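You operate a simulated robot arm through the tools that you are given. There is no shell and no other tool.

Carry out the task below with a simulated two-armed robot. There is one attempt and no reset: what you move stays moved.

JOB
Try the bush with both gauges in the grey nest, then pass or scrap it.
Fine: it passes if green enters and red does not; stand it in the PASS or SCRAP tray; gauges back in their cups.

It is judged by the outcome, as a careful person would: the job done as asked, and still so three seconds after it is handed in. It fails if anything else is knocked over, pushed out of place, dropped, spilled or broken.

ROBOT AND FRAMES
Two 7-joint arms with two-finger parallel grippers on one trunk that stands fixed in place. Base frame: the origin is at the foot of the trunk, x ahead of it, y to its left, z up. Readings come in m, degrees, newtons and seconds.
The left shoulder is at [0.05, 0.168, 1.182], the right one opposite. Each reaches about 0.79 m from its shoulder. Payload 1.57 kg a hand.
The tool frame of a hand sits at the grasp point between the pads (the TCP): z along the fingers, y along the line on which they close. The tips reach 0.03 m beyond it. Largest opening 0.08 m; finger width 0.017, thickness 0.012; the body of the gripper, 0.04 by 0.082 m, starts 0.08 m behind the TCP.
Orientation is told as [roll, pitch, yaw] about the base's x, y, z axes, in that order, counted from this pose: with the fingers straight down and closing along the base's y, the tool's x points along the base's -x, its y along +y and its z along -z.

CONTROLS
- The arms move only by the tool jog_arm. It takes "left_targets", "right_targets" or both (then of equal length, played together; a hand with none holds still); each is a list of rows, each a list of 7 numbers: the shift along the tool's x, y, z in m, then the turn, a rotation vector about the tool's x, y, z in degrees, then the finger opening in m, from 0 to 0.08. In form: [[tx, ty, tz, ax, ay, az, jaw], ...]. A call has 1 to 20 rows; each row is the pose to reach, as a shift and turn from the pose commanded when the call began, along the tool's axes at that moment. Each row takes 0.2 s and may step no farther than 0.05 m and 8.6 degrees from the row before; otherwise, or with a gripper value out of range, the whole call is refused. A pose out of reach is approached as far as the arm can. The call stops where the force on the tool passes 70 N (or 10 N more than at its start, if that is more) or the arm is blocked; 0.2 s more then pass. The fingers move at their own pace (about 0.045 m/s each) and stop on an object; they squeeze with about 31 N. The grip force told is the motor's: it shows also when the fingers shut on nothing. Time passes only in rows, and 0.2 s behind the last, so rows that repeat a pose let the fingers close. It gives the time, the measured TCP pose, the force on the tool (base axes), the opening and the grip force at its end, in the units of the frame above (readings bear some noise), with the torque about the TCP (base axes, N m) and any sound that the robot's microphone picked up.
- Cameras (640 x 400 px; columns grow to the right, rows downward): "scene" is now at [0.1183, 0.0359, 1.3871]; the picture's right is [0.41, -0.91, 0.00], its down [-0.56, -0.25, -0.79] and it looks along [0.72, 0.32, -0.61] (base axes); focal length 347 px, centre (320, 200). "left" rides on the left gripper at [0.072, 0.007, -0.122] in its tool frame; the picture's right is [-0.09, 1.00, 0.00], its down [-0.84, -0.08, -0.54] and it looks along [-0.54, -0.05, 0.84] (tool axes); focal length 238 px, centre (320, 200). "right" rides on the right gripper at [0.072, -0.007, -0.122] in its tool frame; the picture's right is [0.09, 1.00, 0.00], its down [-0.84, 0.08, -0.54] and it looks along [-0.54, 0.05, 0.84] (tool axes); focal length 238 px, centre (320, 200).
- snapshot(camera): a new picture of that camera. It takes no simulated time.
- slide_trunk(by): slides the trunk up (or, below 0, down) by that many m; the arms and the scene camera ride with it, the base frame stays. It gives what a move gives, with no picture.
- turn_head(pan, tilt): turns the head with the scene camera to pan (to the left, within 80 degrees either way) and tilt (down, from -29 to 69), counted from straight ahead of the robot. It gives what a move gives.
- point_at(camera, pixels): there is no depth. For up to 12 entries [column, row, z] of the newest picture of that camera ("zoom" is the newest enlarged one), the place [x, y] in the base frame at which the ray of that pixel passes the height z, good to about 0.002 m. It takes no simulated time.
- enlarge(camera, box): a new picture of the part [left, top, right, bottom] of that camera's present view, enlarged. It takes no simulated time.
- close_job(): hands the job in; it is judged then, once.

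Open the grippers and draw the arms clear of the work before you hand the job in, unless the task says otherwise.

The tools are called after "Call:" as name(argument=value, ...) on one line, values as JSON. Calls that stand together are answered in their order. jog_arm: Moves the arms, as the interface text tells. Its arguments: {"type":"object","properties":{"left_targets":{"type":"array","items":{"type":"array","items":{"type":"number"}}},"right_targets":{"type":"array","items":{"type":"array","items":{"type":"number"}}}},"required":[]} The other tools are called the same way: slide_trunk (by) moves the trunk up or down; turn_head (pan, tilt) turns the head that bears the scene camera; snapshot (camera) takes a picture; point_at (camera, pixels) gives the place at which the rays of pixels pass given heights; enlarge (camera, box) takes an enlarged picture of a part of a camera's view; close_job () hands the job in.

At the start:

```text
time: 0.0
left_position: [0.3108, 0.3358, 1.1781]
left_orientation: [0.0, 0.0, 0.1]
left_ft_force: [-0.4, -0.1, 0.2]
left_moment: [-0.04, 0.01, 0.0]
left_width: 0.08
left_grasp_force: 0.1
right_position: [0.4106, 0.0096, 1.1891]
right_orientation: [0.1, 0.0, 0.1]
right_ft_force: [0.0, 0.9, 0.0]
right_moment: [-0.02, -0.02, 0.02]
right_width: 0.0799
right_grasp_force: 0.1
trunk travel left (down, up): [-0.35, 0.093]
head pan, tilt (commanded): [24.2, 37.8]
```

scene: 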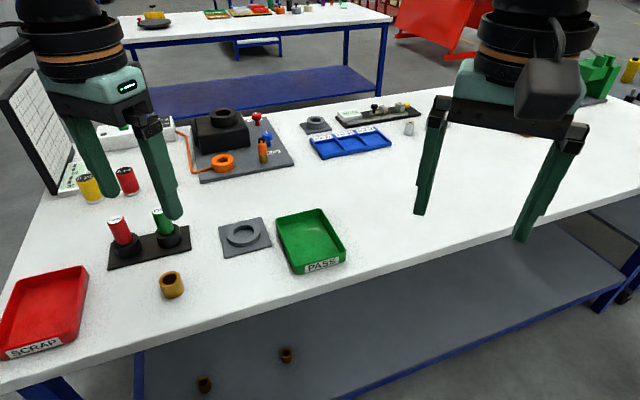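
right: 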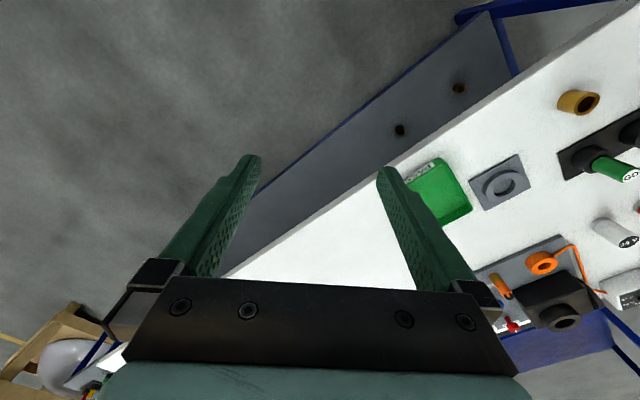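
left: 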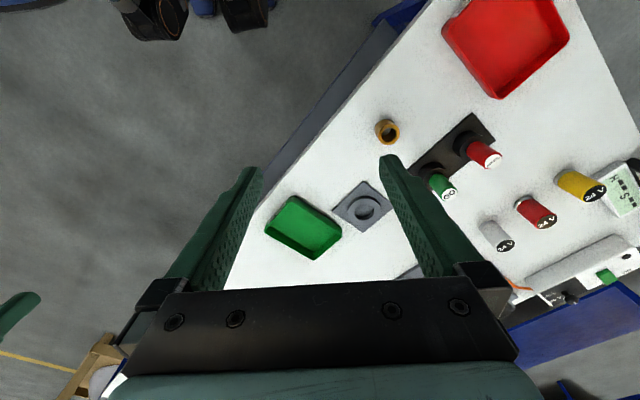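

The scene picture shows the bush at about (172,285), the gauge stand at (150,245), the grey nest at (245,235), PASS tray at (310,240) and SCRAP tray at (45,310). I enlarge the work area for detail.

Call:
enlarge(camera="scene", box=[80, 180, 360, 355])

Call:
enlarge(camera="left", box=[240, 80, 560, 280])

```text
2.29 times, centred on (220, 268) of scene
```

zoom: 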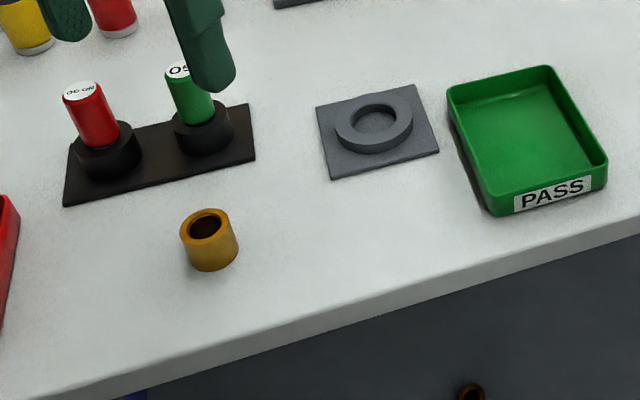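

```text
2.00 times, centred on (400, 180) of left
```

zoom: 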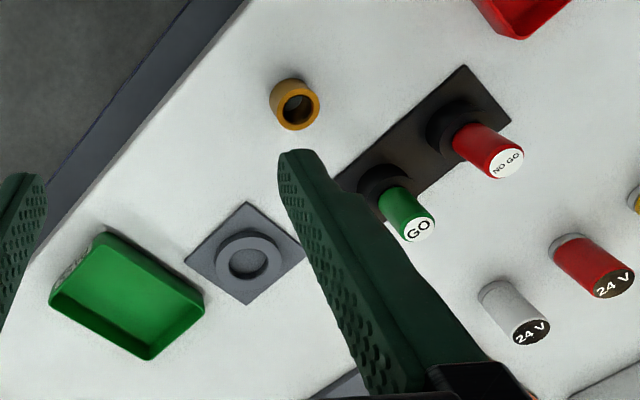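

I need the table height, so I intersect the bush and nest rays from two cameras at several heights.

Call:
point_at(camera="scene", pixels=[[244, 236, 0.75], [244, 236, 0.8], [244, 236, 0.85], [244, 236, 0.9], [171, 278, 0.75], [171, 278, 0.8], [171, 278, 0.85], [171, 278, 0.9]])

Call:
point_at(camera="left", pixels=[[364, 208, 0.75], [364, 208, 0.8], [364, 208, 0.85], [364, 208, 0.9], [389, 132, 0.75], [389, 132, 0.8], [389, 132, 0.85], [389, 132, 0.9]])

Call:
snapshot(camera="left")

```text
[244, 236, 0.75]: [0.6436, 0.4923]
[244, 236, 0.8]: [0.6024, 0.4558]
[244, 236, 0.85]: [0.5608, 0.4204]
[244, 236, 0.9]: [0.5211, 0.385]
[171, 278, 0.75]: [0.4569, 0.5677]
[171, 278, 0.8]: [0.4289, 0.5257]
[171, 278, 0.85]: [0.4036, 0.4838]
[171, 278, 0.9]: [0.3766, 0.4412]
```

```text
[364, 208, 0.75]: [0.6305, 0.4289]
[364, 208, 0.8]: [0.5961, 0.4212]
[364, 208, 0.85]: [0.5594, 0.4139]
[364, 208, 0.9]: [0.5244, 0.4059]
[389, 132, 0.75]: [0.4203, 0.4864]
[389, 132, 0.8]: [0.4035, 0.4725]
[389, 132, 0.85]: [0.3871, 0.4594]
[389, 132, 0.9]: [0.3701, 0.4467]
```

```text
taken
```

left: 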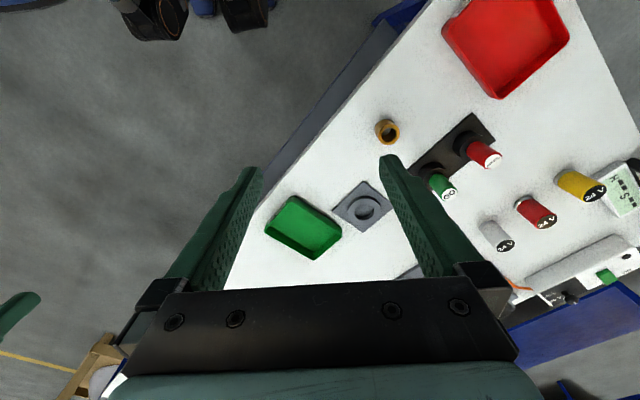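

The rays cross near z≈0.86 for the nest ring and ≈0.89 for the bush top, so the table is near 0.85. I now triangulate gauge tops and trays.

Call:
point_at(camera="scene", pixels=[[115, 220, 0.9], [115, 220, 0.95], [158, 211, 0.9], [158, 211, 0.95], [150, 247, 0.855], [60, 283, 0.85], [45, 312, 0.85], [310, 245, 0.85], [122, 252, 0.88], [168, 243, 0.88]])

Call:
point_at(camera="left", pixels=[[494, 160, 0.9], [494, 160, 0.95], [449, 193, 0.9], [449, 193, 0.95], [453, 152, 0.855], [515, 45, 0.85], [303, 228, 0.85], [472, 145, 0.88], [433, 178, 0.88]])

```text
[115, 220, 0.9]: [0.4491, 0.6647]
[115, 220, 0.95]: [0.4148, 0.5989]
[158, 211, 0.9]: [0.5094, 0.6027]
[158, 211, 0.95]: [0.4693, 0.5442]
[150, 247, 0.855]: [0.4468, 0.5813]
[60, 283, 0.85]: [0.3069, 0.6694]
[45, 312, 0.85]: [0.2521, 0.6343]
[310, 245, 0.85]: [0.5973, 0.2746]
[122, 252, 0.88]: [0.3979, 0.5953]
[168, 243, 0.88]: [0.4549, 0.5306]
```

```text
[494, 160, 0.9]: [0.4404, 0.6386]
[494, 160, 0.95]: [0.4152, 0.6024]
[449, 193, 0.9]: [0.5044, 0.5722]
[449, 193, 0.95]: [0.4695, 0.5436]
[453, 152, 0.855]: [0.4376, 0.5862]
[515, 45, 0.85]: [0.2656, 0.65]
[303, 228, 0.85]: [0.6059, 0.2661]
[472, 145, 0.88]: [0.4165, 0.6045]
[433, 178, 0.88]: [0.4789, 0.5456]
```

Gauge tops sit near z≈0.95 at (0.416,0.602) red and (0.470,0.544) green; bush near (0.38,0.45). I move the left hand to (0.30,0.45,1.10) for a closer look with its camera.

Call:
jog_arm(left_targets=[[0.004, 0.038, 0.026, 0, 0, 0, 0.08], [0.007, 0.076, 0.052, 0, 0, 0, 0.08], [0.0108, 0.114, 0.078, 0, 0, 0, 0.08], [0.0108, 0.114, 0.078, 0, 0, 0, 0.08]])

Call:
snapshot(camera="left")

Call:
snapshot(camera="scene")

```text
time: 1.0
left_position: [0.3011, 0.4497, 1.1025]
left_orientation: [0.0, -0.1, 0.0]
left_ft_force: [-0.6, -0.4, -0.1]
left_moment: [-0.01, 0.01, 0.03]
left_width: 0.08
left_grasp_force: 0.1
right_position: [0.4097, 0.0092, 1.1889]
right_orientation: [0.1, 0.0, 0.0]
right_ft_force: [-0.2, -0.4, 0.1]
right_moment: [0.02, 0.01, 0.04]
right_width: 0.0802
right_grasp_force: 0.0
trunk travel left (down, up): [-0.35, 0.093]
head pan, tilt (commanded): [24.2, 37.8]
```

```text
taken
```

left: 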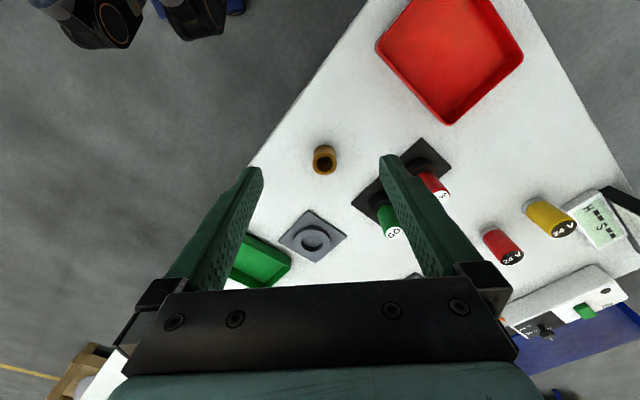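

```text
taken
```

scene: 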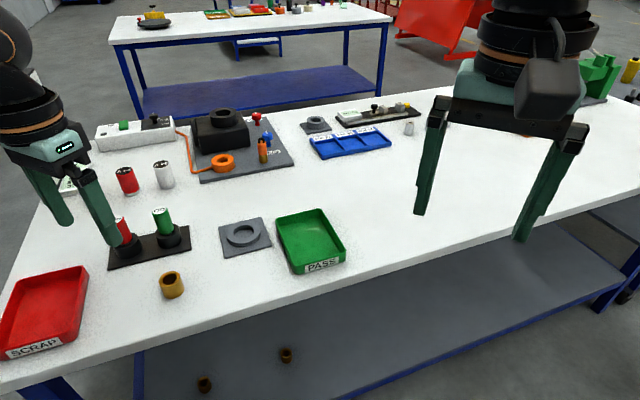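

Now I enlarge the bush and nest in the left view and the bush in the scene view to measure sizes.

Call:
enlarge(camera="left", box=[260, 130, 420, 270])

Call:
enlarge(camera="scene", box=[100, 200, 280, 312])

```text
2.86 times, centred on (340, 200) of left
```

zoom: 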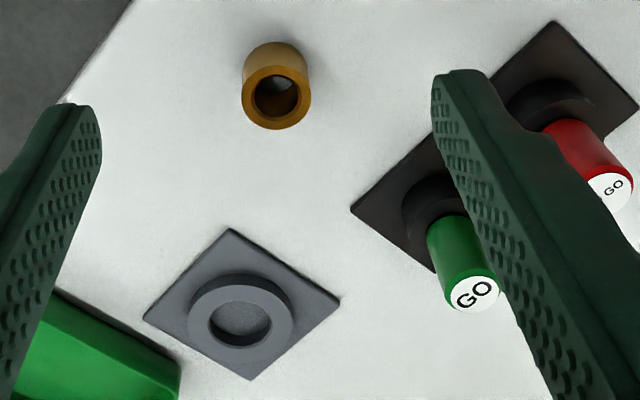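

```text
3.56 times, centred on (190, 256) of scene
```

zoom: 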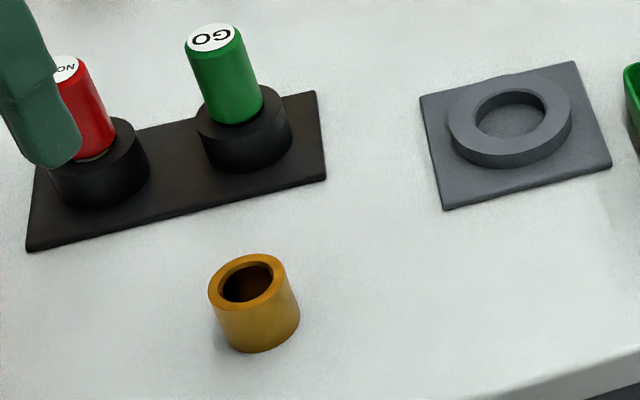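

I measure the heights precisely: bush top/bottom, cup tops, nest ring, from the scene zoom.

Call:
point_at(camera="zoom", pixels=[[214, 38, 0.94], [214, 38, 0.95], [214, 38, 0.96], [236, 112, 0.88], [236, 112, 0.89], [236, 112, 0.9], [247, 282, 0.88], [247, 282, 0.885], [247, 282, 0.89], [510, 110, 0.855], [510, 110, 0.86], [510, 110, 0.865]])

Call:
point_at(camera="left", pixels=[[394, 233, 0.94], [394, 233, 0.95], [394, 233, 0.96], [325, 164, 0.88], [325, 164, 0.885], [325, 164, 0.89], [312, 239, 0.855], [312, 239, 0.86], [312, 239, 0.865], [313, 235, 0.85]])

```text
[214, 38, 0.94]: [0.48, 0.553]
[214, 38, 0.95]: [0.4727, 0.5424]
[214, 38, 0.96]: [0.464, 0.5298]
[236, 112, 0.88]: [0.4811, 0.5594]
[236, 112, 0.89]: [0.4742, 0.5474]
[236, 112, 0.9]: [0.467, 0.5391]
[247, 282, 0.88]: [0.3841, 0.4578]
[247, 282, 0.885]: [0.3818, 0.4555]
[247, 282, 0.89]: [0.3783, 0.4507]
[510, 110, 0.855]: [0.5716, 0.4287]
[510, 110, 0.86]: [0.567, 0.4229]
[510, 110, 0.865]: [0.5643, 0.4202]
```

```text
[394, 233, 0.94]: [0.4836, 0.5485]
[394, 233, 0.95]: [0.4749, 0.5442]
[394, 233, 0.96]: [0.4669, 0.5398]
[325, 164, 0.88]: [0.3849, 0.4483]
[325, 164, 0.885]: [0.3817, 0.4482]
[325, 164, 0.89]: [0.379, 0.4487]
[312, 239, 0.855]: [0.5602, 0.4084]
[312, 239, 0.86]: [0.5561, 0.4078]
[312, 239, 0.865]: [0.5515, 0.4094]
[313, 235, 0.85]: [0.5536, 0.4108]
```

Bush top is about z=0.888 at (0.380,0.449), outer diameter ≈0.040. I move the open left hand to about 0.08 m above it, then look again.

Call:
jog_arm(left_targets=[[-0.02, 0, 0.033, 0, 0, 0, 0.08], [-0.04, 0, 0.066, 0, 0, 0, 0.08], [-0.06, 0, 0.1, 0, 0, 0, 0.08], [-0.079, 0, 0.1325, 0, 0, 0, 0.08], [-0.079, 0, 0.1325, 0, 0, 0, 0.08]])

Call:
snapshot(camera="left")

Call:
snapshot(camera="scene")

```text
time: 2.2
left_position: [0.3809, 0.4491, 0.9674]
left_orientation: [0.0, 0.0, 0.0]
left_ft_force: [-0.3, -0.8, 0.1]
left_moment: [-0.04, 0.0, -0.04]
left_width: 0.0799
left_grasp_force: 0.0
right_position: [0.4102, 0.0085, 1.1893]
right_orientation: [0.1, 0.0, 0.0]
right_ft_force: [0.1, 0.2, 0.3]
right_moment: [0.02, -0.01, -0.01]
right_width: 0.08
right_grasp_force: 0.0
trunk travel left (down, up): [-0.35, 0.093]
head pan, tilt (commanded): [24.2, 37.8]
```

```text
taken
```

left: 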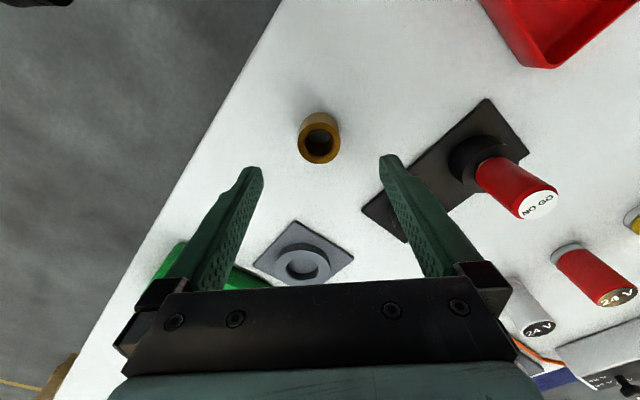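

```text
taken
```

scene: 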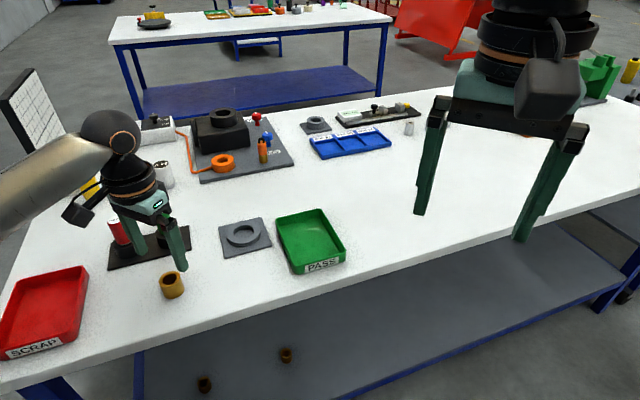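

The bush top is at about (320,145) in the left view. I enlarge it to get the rim centre.

Call:
enlarge(camera="left", box=[256, 80, 384, 160])

```text
5.00 times, centred on (320, 120) of left
```

zoom: 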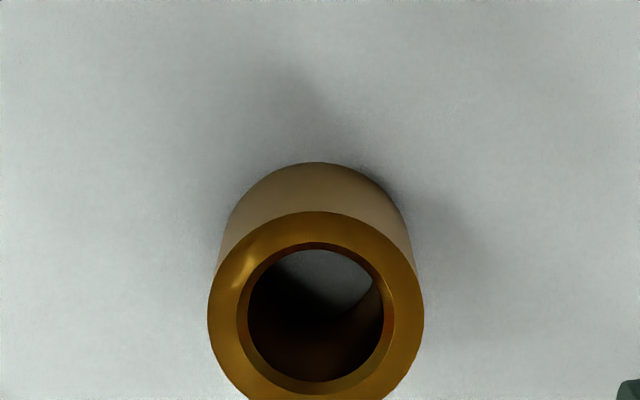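

I convert the rim centre (zoom ≈(316,315)) and the base contact into base coordinates.

Call:
point_at(camera="zoom", pixels=[[316, 315, 0.885], [316, 315, 0.89], [207, 315, 0.888], [424, 315, 0.888], [316, 211, 0.888], [316, 162, 0.85], [316, 162, 0.855], [225, 240, 0.85], [405, 225, 0.85]])

```text
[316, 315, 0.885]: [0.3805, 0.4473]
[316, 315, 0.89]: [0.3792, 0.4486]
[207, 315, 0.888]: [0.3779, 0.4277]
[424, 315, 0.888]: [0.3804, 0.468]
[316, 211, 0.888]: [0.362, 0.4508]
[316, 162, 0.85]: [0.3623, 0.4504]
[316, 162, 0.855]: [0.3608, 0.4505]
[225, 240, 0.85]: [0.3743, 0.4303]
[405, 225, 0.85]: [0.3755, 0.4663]
```

Bush centre ≈(0.380,0.448), radius 0.019, table 0.85, top 0.888. I lower to TCP z≈0.896 and close gently on it.

Call:
jog_arm(left_targets=[[0, -0.0015, 0.03, 0, 0, 0, 0.08], [0, -0.0015, 0.055, 0, 0, 0, 0.08], [0, -0.0015, 0.072, 0, 0, 0, 0.08], [0, -0.0015, 0.072, 0, 0, 0, 0.08]])

Call:
snapshot(camera="left")

Call:
snapshot(camera="scene")

```text
time: 3.2
left_position: [0.3793, 0.4474, 0.895]
left_orientation: [0.1, 0.0, 0.0]
left_ft_force: [0.3, -0.4, 0.4]
left_moment: [0.01, -0.03, -0.03]
left_width: 0.0802
left_grasp_force: 0.0
right_position: [0.4098, 0.0082, 1.1883]
right_orientation: [0.0, 0.1, 0.0]
right_ft_force: [0.2, 0.4, -0.3]
right_moment: [0.0, 0.02, 0.01]
right_width: 0.0802
right_grasp_force: 0.1
trunk travel left (down, up): [-0.35, 0.093]
head pan, tilt (commanded): [24.2, 37.8]
```

```text
taken
```

left: 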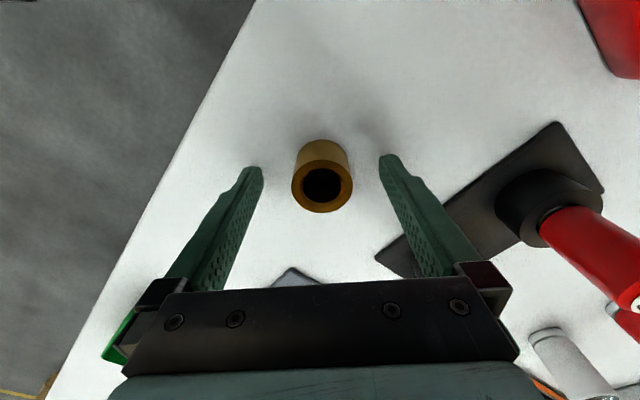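

```text
taken
```

scene: 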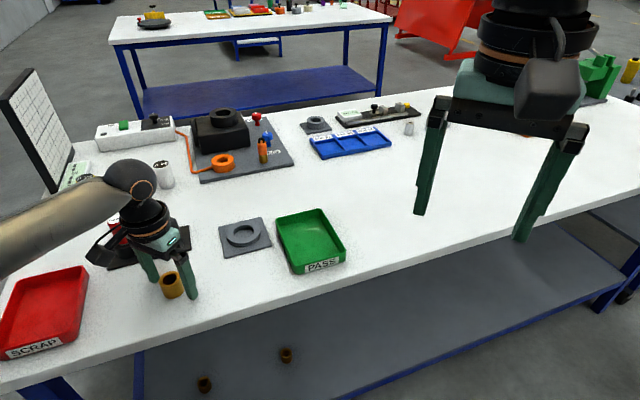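

The bush rim is centred at (322,186) between the fingers, as wanted. I close the fingers.

Call:
jog_arm(left_targets=[[0, 0, 0, 0, 0, 0, 0.03], [0, 0, 0, 0, 0, 0, 0.03], [0, 0, 0, 0, 0, 0, 0.03], [0, 0, 0, 0, 0, 0, 0.03], [0, 0, 0, 0, 0, 0, 0.03]])

```text
time: 4.4
left_position: [0.3787, 0.4492, 0.8944]
left_orientation: [0.0, 0.0, 0.0]
left_ft_force: [0.5, 0.8, -0.5]
left_moment: [0.0, -0.01, 0.0]
left_width: 0.0335
left_grasp_force: 30.9
right_position: [0.4114, 0.0076, 1.1891]
right_orientation: [0.2, 0.0, 0.0]
right_ft_force: [0.2, -0.1, -0.2]
right_moment: [-0.03, 0.01, -0.01]
right_width: 0.0801
right_grasp_force: 0.1
trunk travel left (down, up): [-0.35, 0.093]
head pan, tilt (commanded): [24.2, 37.8]
```

The grip holds at 0.0335 m width with 31 N. I check the picture before lifting.

Call:
snapshot(camera="left")

Call:
enlarge(camera="scene", box=[90, 200, 250, 312])

```text
taken
```

left: 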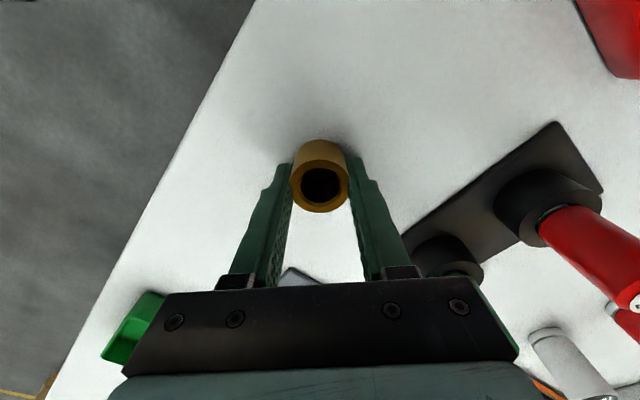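

```text
3.57 times, centred on (170, 256) of scene
```

zoom: 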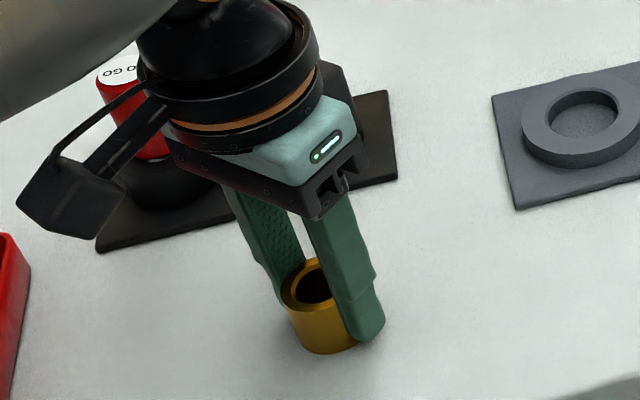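

The bush sits squarely between the pads. I lift it straight up by 0.09 m and check the hold.

Call:
jog_arm(left_targets=[[0, 0, -0.02, 0, 0, 0, 0.03], [0, 0, -0.05, 0, 0, 0, 0.03], [0, 0, -0.09, 0, 0, 0, 0.03], [0, 0, -0.125, 0, 0, 0, 0.03]])

Call:
snapshot(camera="scene")

Call:
snapshot(camera="left")

```text
time: 5.4
left_position: [0.379, 0.4456, 1.0199]
left_orientation: [-0.1, 0.0, -0.1]
left_ft_force: [-0.3, 0.5, -0.6]
left_moment: [-0.01, 0.01, -0.02]
left_width: 0.0333
left_grasp_force: 30.5
right_position: [0.4094, 0.0081, 1.189]
right_orientation: [0.2, 0.1, 0.0]
right_ft_force: [0.2, 0.5, 0.2]
right_moment: [0.03, 0.03, 0.01]
right_width: 0.0801
right_grasp_force: 0.1
trunk travel left (down, up): [-0.35, 0.093]
head pan, tilt (commanded): [24.2, 37.8]
```

```text
taken
```

scene: 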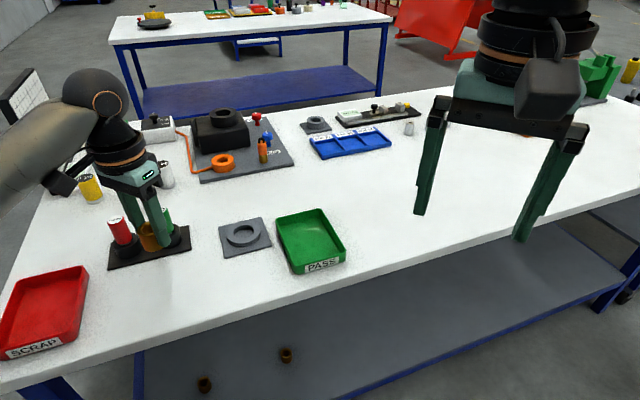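

```text
taken
```

left: 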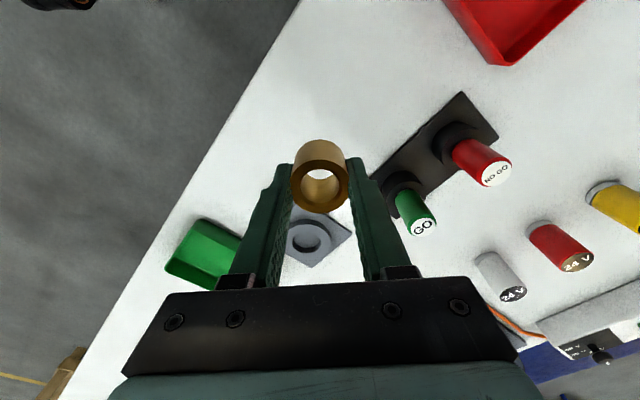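

The bush is held (bore open, visible at (320,185)). I carry it to about (0.575,0.41,1.02), above the nest, to measure the nest from close by.

Call:
jog_arm(left_targets=[[-0.04, -0.008, 0, 0, 0, 0, 0.03], [-0.08, -0.016, 0, 0, 0, 0, 0.03], [-0.12, -0.024, 0, 0, 0, 0, 0.03], [-0.16, -0.032, 0, 0, 0, 0, 0.03], [-0.196, -0.038, 0, 0, 0, 0, 0.03], [-0.196, -0.038, 0, 0, 0, 0, 0.03]])

Call:
snapshot(camera="left")

Call:
enlarge(camera="left", box=[240, 60, 400, 160])

```text
time: 6.8
left_position: [0.5763, 0.4094, 1.0204]
left_orientation: [-0.1, 0.0, 0.0]
left_ft_force: [-0.2, -0.1, -0.9]
left_moment: [0.01, 0.0, -0.01]
left_width: 0.0336
left_grasp_force: 31.5
right_position: [0.4099, 0.0088, 1.1891]
right_orientation: [0.0, -0.1, 0.0]
right_ft_force: [0.7, -0.9, -1.0]
right_moment: [0.01, 0.01, 0.01]
right_width: 0.0801
right_grasp_force: 0.0
trunk travel left (down, up): [-0.35, 0.093]
head pan, tilt (commanded): [24.2, 37.8]
```

```text
taken
```

left: 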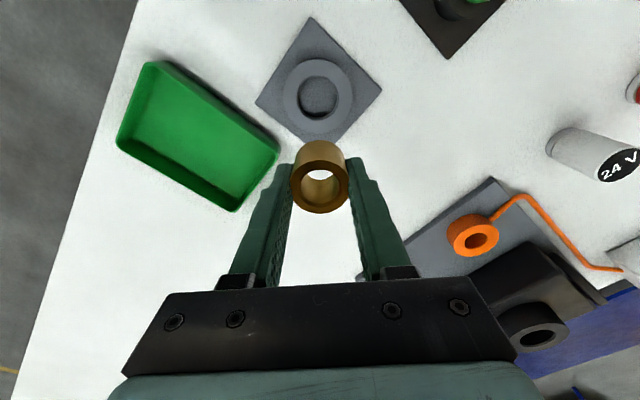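

```text
4.00 times, centred on (320, 110) of left
```

zoom: 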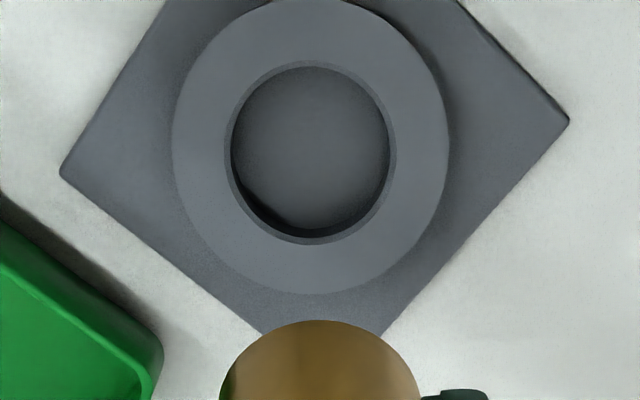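

The nest ring is fully visible; its hole centre is at zoom (310,151). I convert it and the rim points at the likely ring-top height.

Call:
point_at(camera="zoom", pixels=[[310, 151, 0.86], [310, 151, 0.865], [172, 150, 0.862], [449, 150, 0.862], [224, 151, 0.862], [396, 151, 0.862], [310, 60, 0.862], [310, 243, 0.862], [310, 295, 0.862], [311, 145, 0.853], [60, 172, 0.852], [568, 122, 0.852]])

```text
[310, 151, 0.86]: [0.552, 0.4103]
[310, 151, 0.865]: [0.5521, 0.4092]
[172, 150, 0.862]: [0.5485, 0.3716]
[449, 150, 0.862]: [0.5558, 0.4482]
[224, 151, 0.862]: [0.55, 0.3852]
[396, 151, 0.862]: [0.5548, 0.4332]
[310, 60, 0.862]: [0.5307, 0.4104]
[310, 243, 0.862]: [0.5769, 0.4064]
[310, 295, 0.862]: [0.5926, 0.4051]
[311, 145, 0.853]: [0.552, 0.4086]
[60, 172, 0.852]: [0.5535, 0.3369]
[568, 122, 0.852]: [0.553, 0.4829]
```

The nest hole centre is ≈(0.553,0.409), about 0.044 wide, so the bush has a few mm of play. I move over it and lower to TCP z≈0.93, bush bottom still above the ring.

Call:
jog_arm(left_targets=[[0.012, -0.0007, 0.02, 0, 0, 0, 0.03], [0.0227, -0.0007, 0.05, 0, 0, 0, 0.03], [0.0227, -0.0007, 0.09, 0, 0, 0, 0.03], [0.0227, -0.0007, 0.09, 0, 0, 0, 0.03]])

Call:
snapshot(camera="left")

Call:
enlarge(camera="scene", box=[180, 170, 340, 270])

```text
time: 7.8
left_position: [0.5529, 0.4101, 0.9309]
left_orientation: [-0.1, -0.1, 0.0]
left_ft_force: [0.2, 0.0, -1.9]
left_moment: [-0.02, -0.02, 0.05]
left_width: 0.0335
left_grasp_force: 30.8
right_position: [0.4103, 0.0082, 1.1891]
right_orientation: [0.1, 0.0, 0.0]
right_ft_force: [-0.2, 0.1, 0.3]
right_moment: [-0.01, 0.0, -0.04]
right_width: 0.0799
right_grasp_force: 0.0
trunk travel left (down, up): [-0.35, 0.093]
head pan, tilt (commanded): [24.2, 37.8]
```

```text
taken
```

left: 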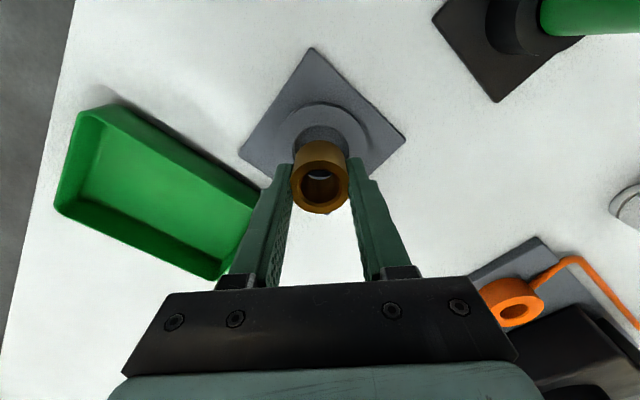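

```text
4.00 times, centred on (260, 220) of scene
```

zoom: 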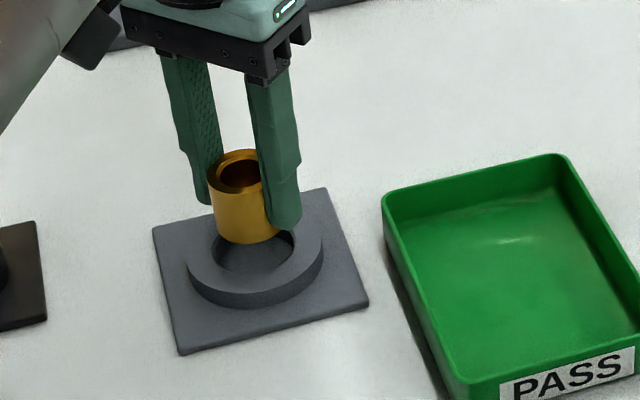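

Alignment looks close; I enlarge the left view once more to check the ring centre against the bush before lowering.

Call:
enlarge(camera="left", box=[240, 70, 400, 170])

```text
4.00 times, centred on (320, 120) of left
```

zoom: 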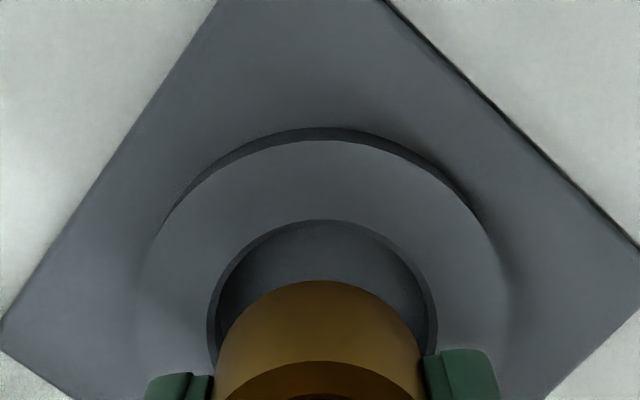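

Sideways the bush and hole agree (320 vs 322). I check the fore-aft position using the hole's back edge (322,220) and the bush's lower back edge (320,280).

Call:
point_at(camera="zoom", pixels=[[322, 220, 0.86], [322, 220, 0.864], [322, 140, 0.862], [320, 280, 0.8855], [320, 280, 0.8845], [207, 335, 0.862], [437, 335, 0.862], [217, 350, 0.8855], [423, 350, 0.8855]])

```text
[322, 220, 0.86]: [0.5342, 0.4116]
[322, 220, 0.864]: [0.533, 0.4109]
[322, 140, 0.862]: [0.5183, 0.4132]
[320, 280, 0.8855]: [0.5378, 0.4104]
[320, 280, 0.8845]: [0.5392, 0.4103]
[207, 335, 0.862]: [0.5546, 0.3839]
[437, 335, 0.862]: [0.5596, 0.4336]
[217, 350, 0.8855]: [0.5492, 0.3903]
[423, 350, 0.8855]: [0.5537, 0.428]
```

The hole centre is ≈1 mm further in x than the bush, well within its play. I nudge 1 mm and lower the bush stepwise into the nest, stopping near the floor.

Call:
jog_arm(left_targets=[[-0.001, 0.0003, 0.008, 0, 0, 0, 0.03], [-0.001, 0.0003, 0.016, 0, 0, 0, 0.03], [-0.001, 0.0003, 0.022, 0, 0, 0, 0.03], [-0.001, 0.0003, 0.026, 0, 0, 0, 0.03], [-0.001, 0.0003, 0.026, 0, 0, 0, 0.03]])

Call:
enlarge(camera="scene", box=[180, 170, 340, 270])

```text
time: 9.0
left_position: [0.5541, 0.4097, 0.9077]
left_orientation: [0.0, -0.4, 0.0]
left_ft_force: [0.6, 1.6, 15.0]
left_moment: [-0.29, 0.07, -0.07]
left_width: 0.0338
left_grasp_force: 30.8
right_position: [0.4098, 0.0074, 1.1899]
right_orientation: [0.1, -0.1, 0.0]
right_ft_force: [0.1, -0.2, 0.2]
right_moment: [-0.02, -0.04, 0.01]
right_width: 0.08
right_grasp_force: 0.2
trunk travel left (down, up): [-0.35, 0.093]
head pan, tilt (commanded): [24.2, 37.8]
```

```text
4.00 times, centred on (260, 220) of scene
```

zoom: 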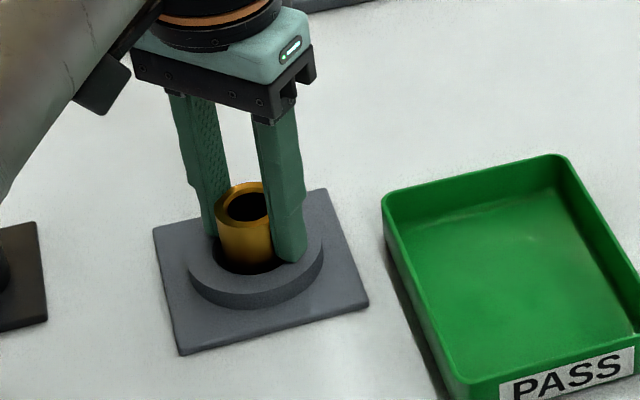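

The hand feels 15 N upward at TCP z=0.908 with a moment pointing to the −y side, earlier than expected. I look closely from both cameras before doing anything else.

Call:
enlarge(camera="scene", box=[212, 202, 284, 250])

Call:
enlarge(camera="left", box=[240, 90, 400, 210])

```text
8.33 times, centred on (248, 226) of scene
```

zoom: 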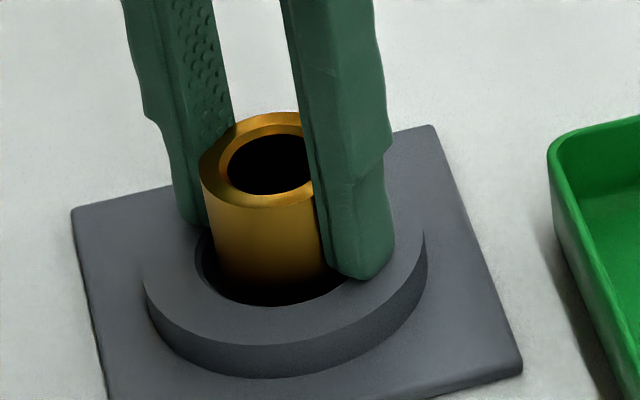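

```text
3.33 times, centred on (320, 150) of left
```

zoom: 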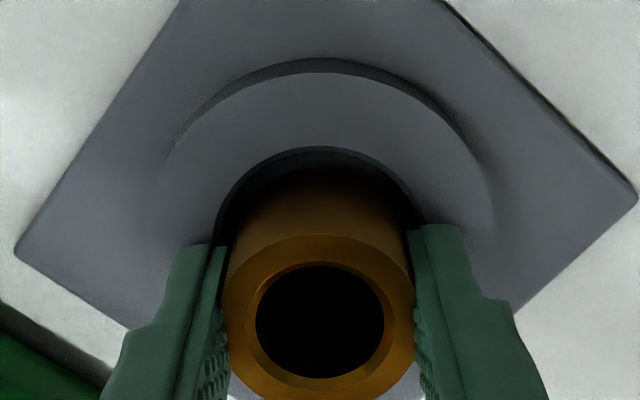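

I need the ring-top height for certain, so I query the scene zoom's successor points: first re-take the scene zoom, then project ring edges, fingertip and plate corners.

Call:
enlarge(camera="scene", box=[212, 202, 284, 250])

Call:
point_at(camera="zoom", pixels=[[143, 275, 0.866], [143, 275, 0.877], [425, 235, 0.866], [425, 235, 0.877], [265, 345, 0.866], [265, 345, 0.877], [265, 378, 0.855], [362, 278, 0.8777], [362, 278, 0.87], [72, 210, 0.855], [435, 125, 0.855], [522, 368, 0.855]])

Call:
enlarge(camera="left", box=[240, 90, 400, 190])

```text
8.33 times, centred on (248, 226) of scene
```

zoom: 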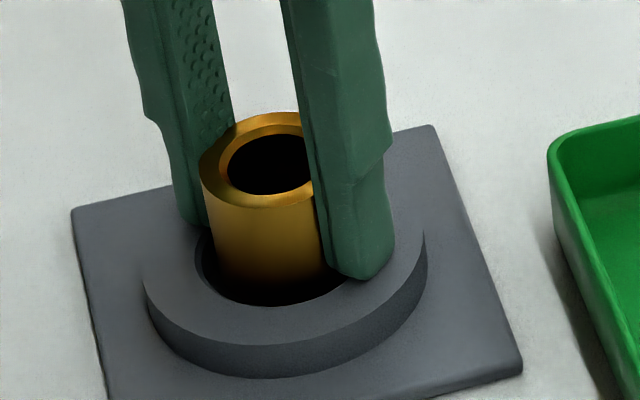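

```text
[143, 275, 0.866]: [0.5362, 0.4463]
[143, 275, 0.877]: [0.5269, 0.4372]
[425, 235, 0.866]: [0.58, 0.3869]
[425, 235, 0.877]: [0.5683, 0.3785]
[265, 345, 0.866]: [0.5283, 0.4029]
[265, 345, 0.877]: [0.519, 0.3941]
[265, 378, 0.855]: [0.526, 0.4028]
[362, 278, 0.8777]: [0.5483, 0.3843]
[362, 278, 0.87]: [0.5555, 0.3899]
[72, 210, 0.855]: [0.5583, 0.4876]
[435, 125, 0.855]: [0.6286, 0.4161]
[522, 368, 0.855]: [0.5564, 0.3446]
```

```text
4.00 times, centred on (320, 140) of left
```

zoom: 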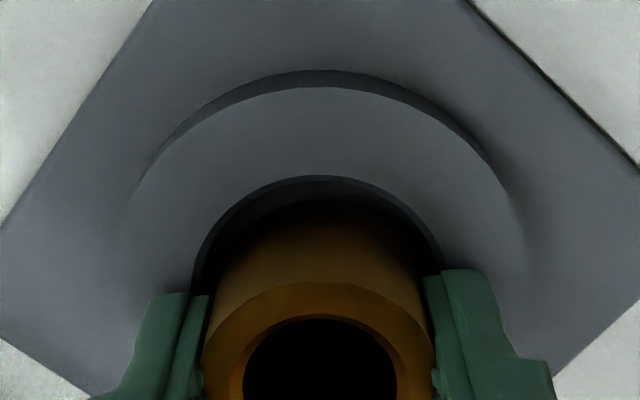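

The geometry is uncertain by several mm (floor, fingertip or rim contact), so I relieve the force by 3 mm and bring the right hand's camera to a side view of the nest, well clear of everything.

Call:
jog_arm(left_targets=[[0, 0, -0.003, 0, 0, 0, 0.03], [0, 0, -0.003, 0, 0, 0, 0.03]])

Call:
jog_arm(right_targets=[[0.001, 0.022, 0.024, -8, 0, 0, 0.08], [0.003, 0.046, 0.05, -16, 0, 0, 0.08], [0.005, 0.07, 0.077, -24, 0, 0, 0.08], [0.007, 0.095, 0.103, -32, 0, 0, 0.08], [0.008, 0.12, 0.13, -40, 0, 0, 0.08], [0.009, 0.145, 0.156, -48, 0, 0, 0.08], [0.01, 0.17, 0.18, -56, 0, 0, 0.08], [0.011, 0.195, 0.204, -62, 0, 0, 0.08], [0.011, 0.195, 0.204, -62, 0, 0, 0.08]])

Call:
snapshot(camera="right")

Call:
snapshot(camera="scene")

```text
time: 9.6
left_position: [0.554, 0.4092, 0.9085]
left_orientation: [0.0, -0.1, 0.0]
left_ft_force: [3.9, 0.5, 3.8]
left_moment: [-0.17, -0.1, 0.14]
left_width: 0.0331
left_grasp_force: 30.8
right_position: [0.41, 0.0073, 1.1883]
right_orientation: [0.1, 0.1, 0.0]
right_ft_force: [0.2, 0.2, 0.3]
right_moment: [0.03, -0.01, -0.04]
right_width: 0.0799
right_grasp_force: 0.0
trunk travel left (down, up): [-0.35, 0.093]
head pan, tilt (commanded): [24.2, 37.8]
```

```text
time: 11.6
left_position: [0.5546, 0.4098, 0.9091]
left_orientation: [0.1, 0.0, 0.0]
left_ft_force: [-0.1, 0.3, -0.1]
left_moment: [0.02, -0.01, 0.02]
left_width: 0.0336
left_grasp_force: 31.2
right_position: [0.3998, 0.2043, 0.9875]
right_orientation: [62.1, 0.0, 0.0]
right_ft_force: [-1.3, 0.5, -0.6]
right_moment: [0.0, 0.01, 0.0]
right_width: 0.08
right_grasp_force: 0.1
trunk travel left (down, up): [-0.35, 0.093]
head pan, tilt (commanded): [24.2, 37.8]
```

```text
taken
```

right: 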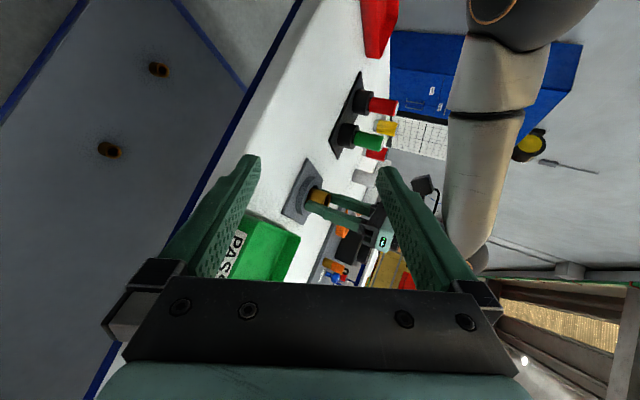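

```text
taken
```

scene: 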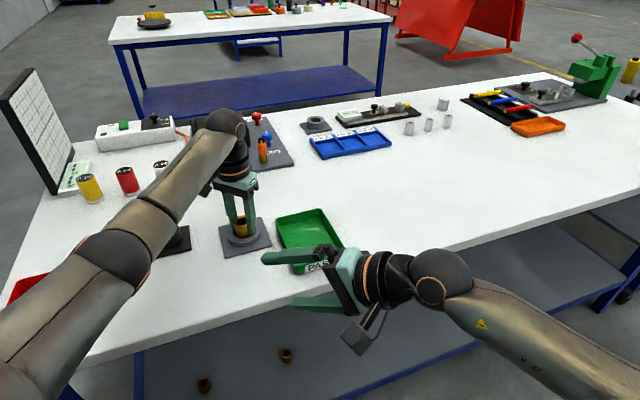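

The right camera now sees the nest from the side at about (315,195) with "up" to the right. I enlarge that.

Call:
enlarge(camera="right", box=[272, 160, 368, 235])

```text
5.33 times, centred on (320, 198) of right
```

zoom: 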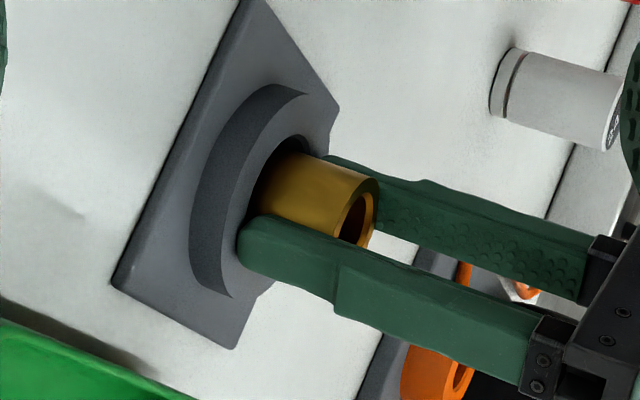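

I enlarge further on the fingertip/ring/bush contact region.

Call:
enlarge(camera="right", box=[296, 178, 344, 216])

Call:
point_at(camera="zoom", pixels=[[320, 200, 0.875], [320, 200, 0.865]])

```text
10.53 times, centred on (320, 197) of right
```

zoom: 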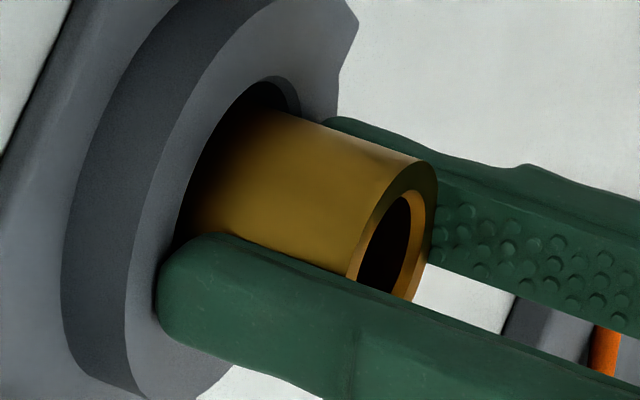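

```text
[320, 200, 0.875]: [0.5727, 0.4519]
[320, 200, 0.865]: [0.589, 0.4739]
```

The side view shows the near fingertip (157,290) resting on the ring top (≈0.878): the nest is taller and the bush shorter (≈0.030) than I took, so I hold it too low. I carry the bush back to its first spot to regrip it higher.

Call:
jog_arm(left_targets=[[0, 0, -0.03, 0, 0, 0, 0.03], [0, 0, -0.075, 0, 0, 0, 0.03], [0.045, 0.01, -0.085, 0, 0, 0, 0.03], [0.09, 0.02, -0.085, 0, 0, 0, 0.03], [0.135, 0.03, -0.085, 0, 0, 0, 0.03], [0.174, 0.038, -0.085, 0, 0, 0, 0.03], [0.174, 0.038, -0.05, 0, 0, 0, 0.03], [0.174, 0.038, -0.01, 0, 0, 0, 0.03], [0.174, 0.038, 0.005, 0, 0, 0, 0.03], [0.174, 0.038, 0.005, 0, 0, 0, 0.03]])

Call:
snapshot(camera="left")

Call:
snapshot(camera="right")

```text
time: 13.8
left_position: [0.3801, 0.4477, 0.9031]
left_orientation: [0.1, 0.0, -0.1]
left_ft_force: [0.0, 0.3, -1.6]
left_moment: [0.01, -0.01, -0.02]
left_width: 0.0337
left_grasp_force: 30.6
right_position: [0.4, 0.203, 0.9858]
right_orientation: [62.1, 0.0, 0.0]
right_ft_force: [-0.8, -0.2, -0.1]
right_moment: [0.05, 0.0, -0.02]
right_width: 0.0801
right_grasp_force: 0.1
trunk travel left (down, up): [-0.35, 0.093]
head pan, tilt (commanded): [24.2, 37.8]
```

```text
taken
```

left: 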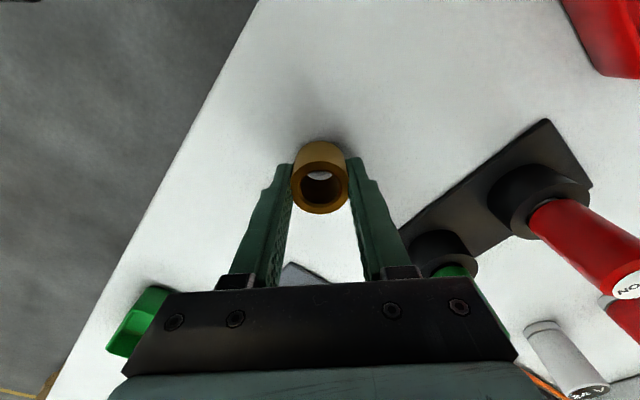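

```text
taken
```

right: 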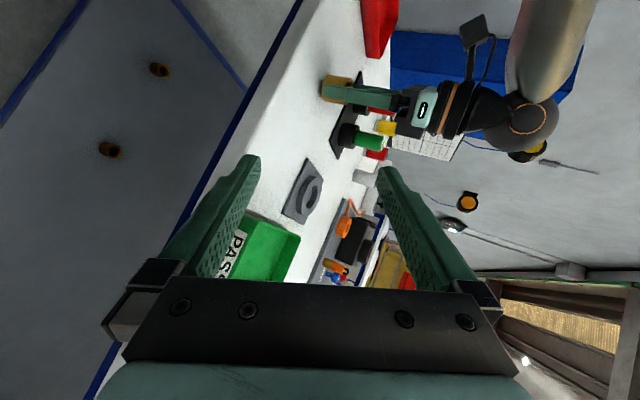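

The bush is 8 mm above its old standing height (z reads 0.903). I lower 8.5 mm and read the force.

Call:
jog_arm(left_targets=[[0, 0, 0.004, 0, 0, 0, 0.03], [0, 0, 0.0075, 0, 0, 0, 0.03], [0, 0, 0.0085, 0, 0, 0, 0.03], [0, 0, 0.0085, 0, 0, 0, 0.03]])

Call:
enlarge(camera="right", box=[296, 60, 376, 120])

```text
time: 14.8
left_position: [0.3793, 0.448, 0.8955]
left_orientation: [0.1, -0.2, 0.0]
left_ft_force: [-2.6, 2.3, 12.9]
left_moment: [0.07, 0.25, -0.04]
left_width: 0.0337
left_grasp_force: 31.4
right_position: [0.3996, 0.2023, 0.9874]
right_orientation: [62.1, 0.0, 0.0]
right_ft_force: [-0.2, 0.1, -1.2]
right_moment: [0.02, -0.03, -0.03]
right_width: 0.0802
right_grasp_force: 0.1
trunk travel left (down, up): [-0.35, 0.093]
head pan, tilt (commanded): [24.2, 37.8]
```

```text
6.67 times, centred on (336, 90) of right
```

zoom: 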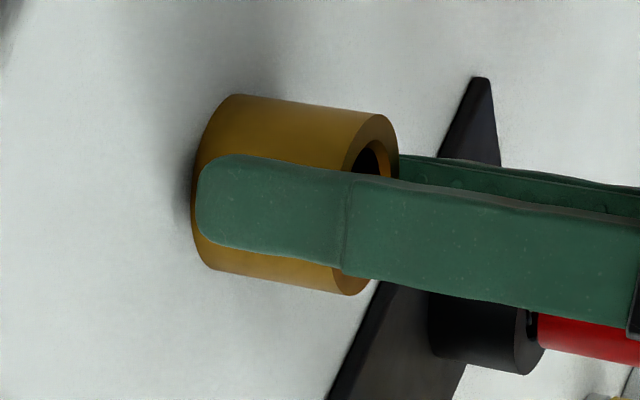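

The side view confirms the bush stands on the table with the tips almost at its foot. I relieve, open to 0.06, rise to TCP ≈0.909 and close again near its top.

Call:
jog_arm(left_targets=[[0, 0, -0.001, 0, 0, 0, 0.034], [0, 0, -0.001, 0, 0, 0, 0.06], [0, 0, -0.001, 0, 0, 0, 0.06], [0, 0, -0.001, 0, 0, 0, 0.06], [0, 0, -0.0145, 0, 0, 0, 0.06], [0, 0, -0.0145, 0, 0, 0, 0.06], [0, 0, -0.0145, 0, 0, 0, 0.03], [0, 0, -0.0145, 0, 0, 0, 0.03], [0, 0, -0.0145, 0, 0, 0, 0.03], [0, 0, -0.0145, 0, 0, 0, 0.03]])

Call:
enlarge(camera="right", box=[296, 60, 376, 120])

Call:
snapshot(camera="left")

```text
time: 17.0
left_position: [0.3799, 0.4476, 0.9097]
left_orientation: [-0.1, 0.0, 0.0]
left_ft_force: [-0.1, -0.8, 1.0]
left_moment: [-0.05, 0.06, 0.01]
left_width: 0.0335
left_grasp_force: 31.5
right_position: [0.3997, 0.2038, 0.987]
right_orientation: [62.1, 0.1, 0.1]
right_ft_force: [0.2, -0.1, 0.2]
right_moment: [0.05, -0.03, -0.02]
right_width: 0.0797
right_grasp_force: 0.1
trunk travel left (down, up): [-0.35, 0.093]
head pan, tilt (commanded): [24.2, 37.8]
```

```text
6.67 times, centred on (336, 90) of right
```

zoom: 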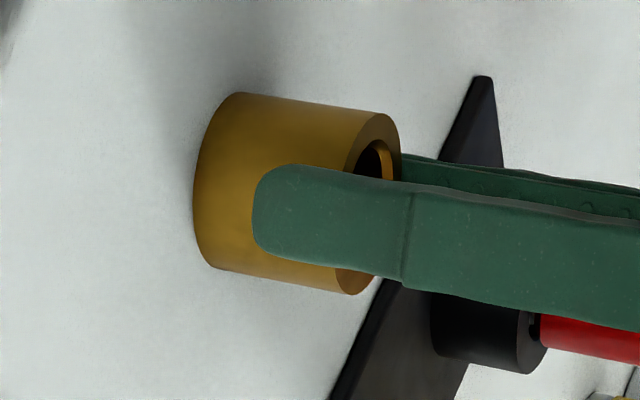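

```text
taken
```

left: 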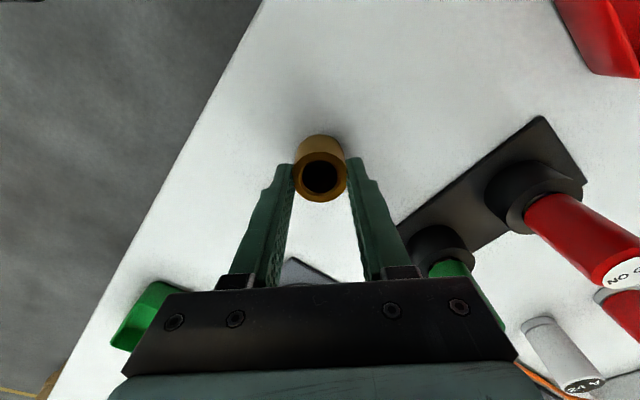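

The grip is now near the top of the bush with about 13 mm of overlap. I carry it back over the nest and stop at TCP ≈0.93.

Call:
jog_arm(left_targets=[[0, 0, -0.04, 0, 0, 0, 0.03], [0, 0, -0.08, 0, 0, 0, 0.03], [-0.045, -0.01, -0.085, 0, 0, 0, 0.03], [-0.09, -0.02, -0.085, 0, 0, 0, 0.03], [-0.135, -0.03, -0.085, 0, 0, 0, 0.03], [-0.174, -0.038, -0.085, 0, 0, 0, 0.03], [-0.174, -0.038, -0.05, 0, 0, 0, 0.03], [-0.174, -0.038, -0.021, 0, 0, 0, 0.03], [-0.174, -0.038, -0.021, 0, 0, 0, 0.03]])

Call:
enlarge(camera="right", box=[280, 165, 360, 225])

Call:
enlarge(camera="left", box=[240, 80, 400, 200])

```text
time: 19.0
left_position: [0.5532, 0.407, 0.9282]
left_orientation: [0.0, 0.0, -0.1]
left_ft_force: [-1.3, 0.0, -0.9]
left_moment: [0.01, -0.01, 0.02]
left_width: 0.0335
left_grasp_force: 30.7
right_position: [0.3995, 0.2043, 0.9864]
right_orientation: [62.1, 0.0, 0.0]
right_ft_force: [-0.5, -1.0, 0.2]
right_moment: [-0.02, 0.01, 0.03]
right_width: 0.08
right_grasp_force: 0.1
trunk travel left (down, up): [-0.35, 0.093]
head pan, tilt (commanded): [24.2, 37.8]
```

```text
6.67 times, centred on (320, 195) of right
```

zoom: 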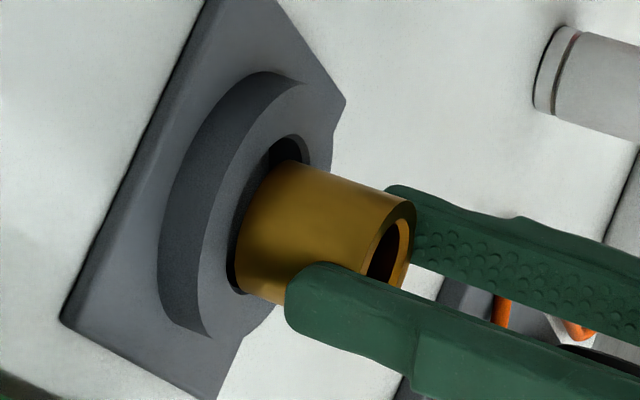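

```text
3.33 times, centred on (320, 140) of left
```

zoom: 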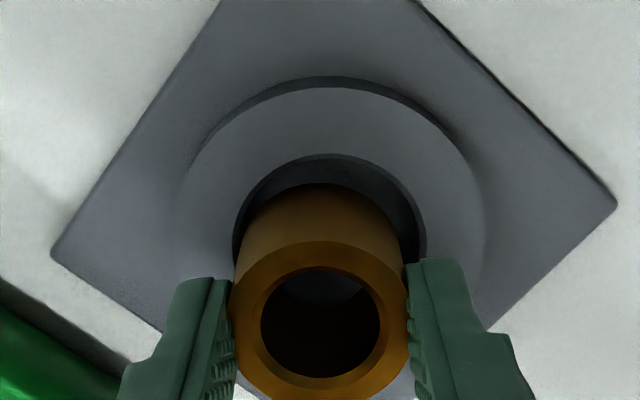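

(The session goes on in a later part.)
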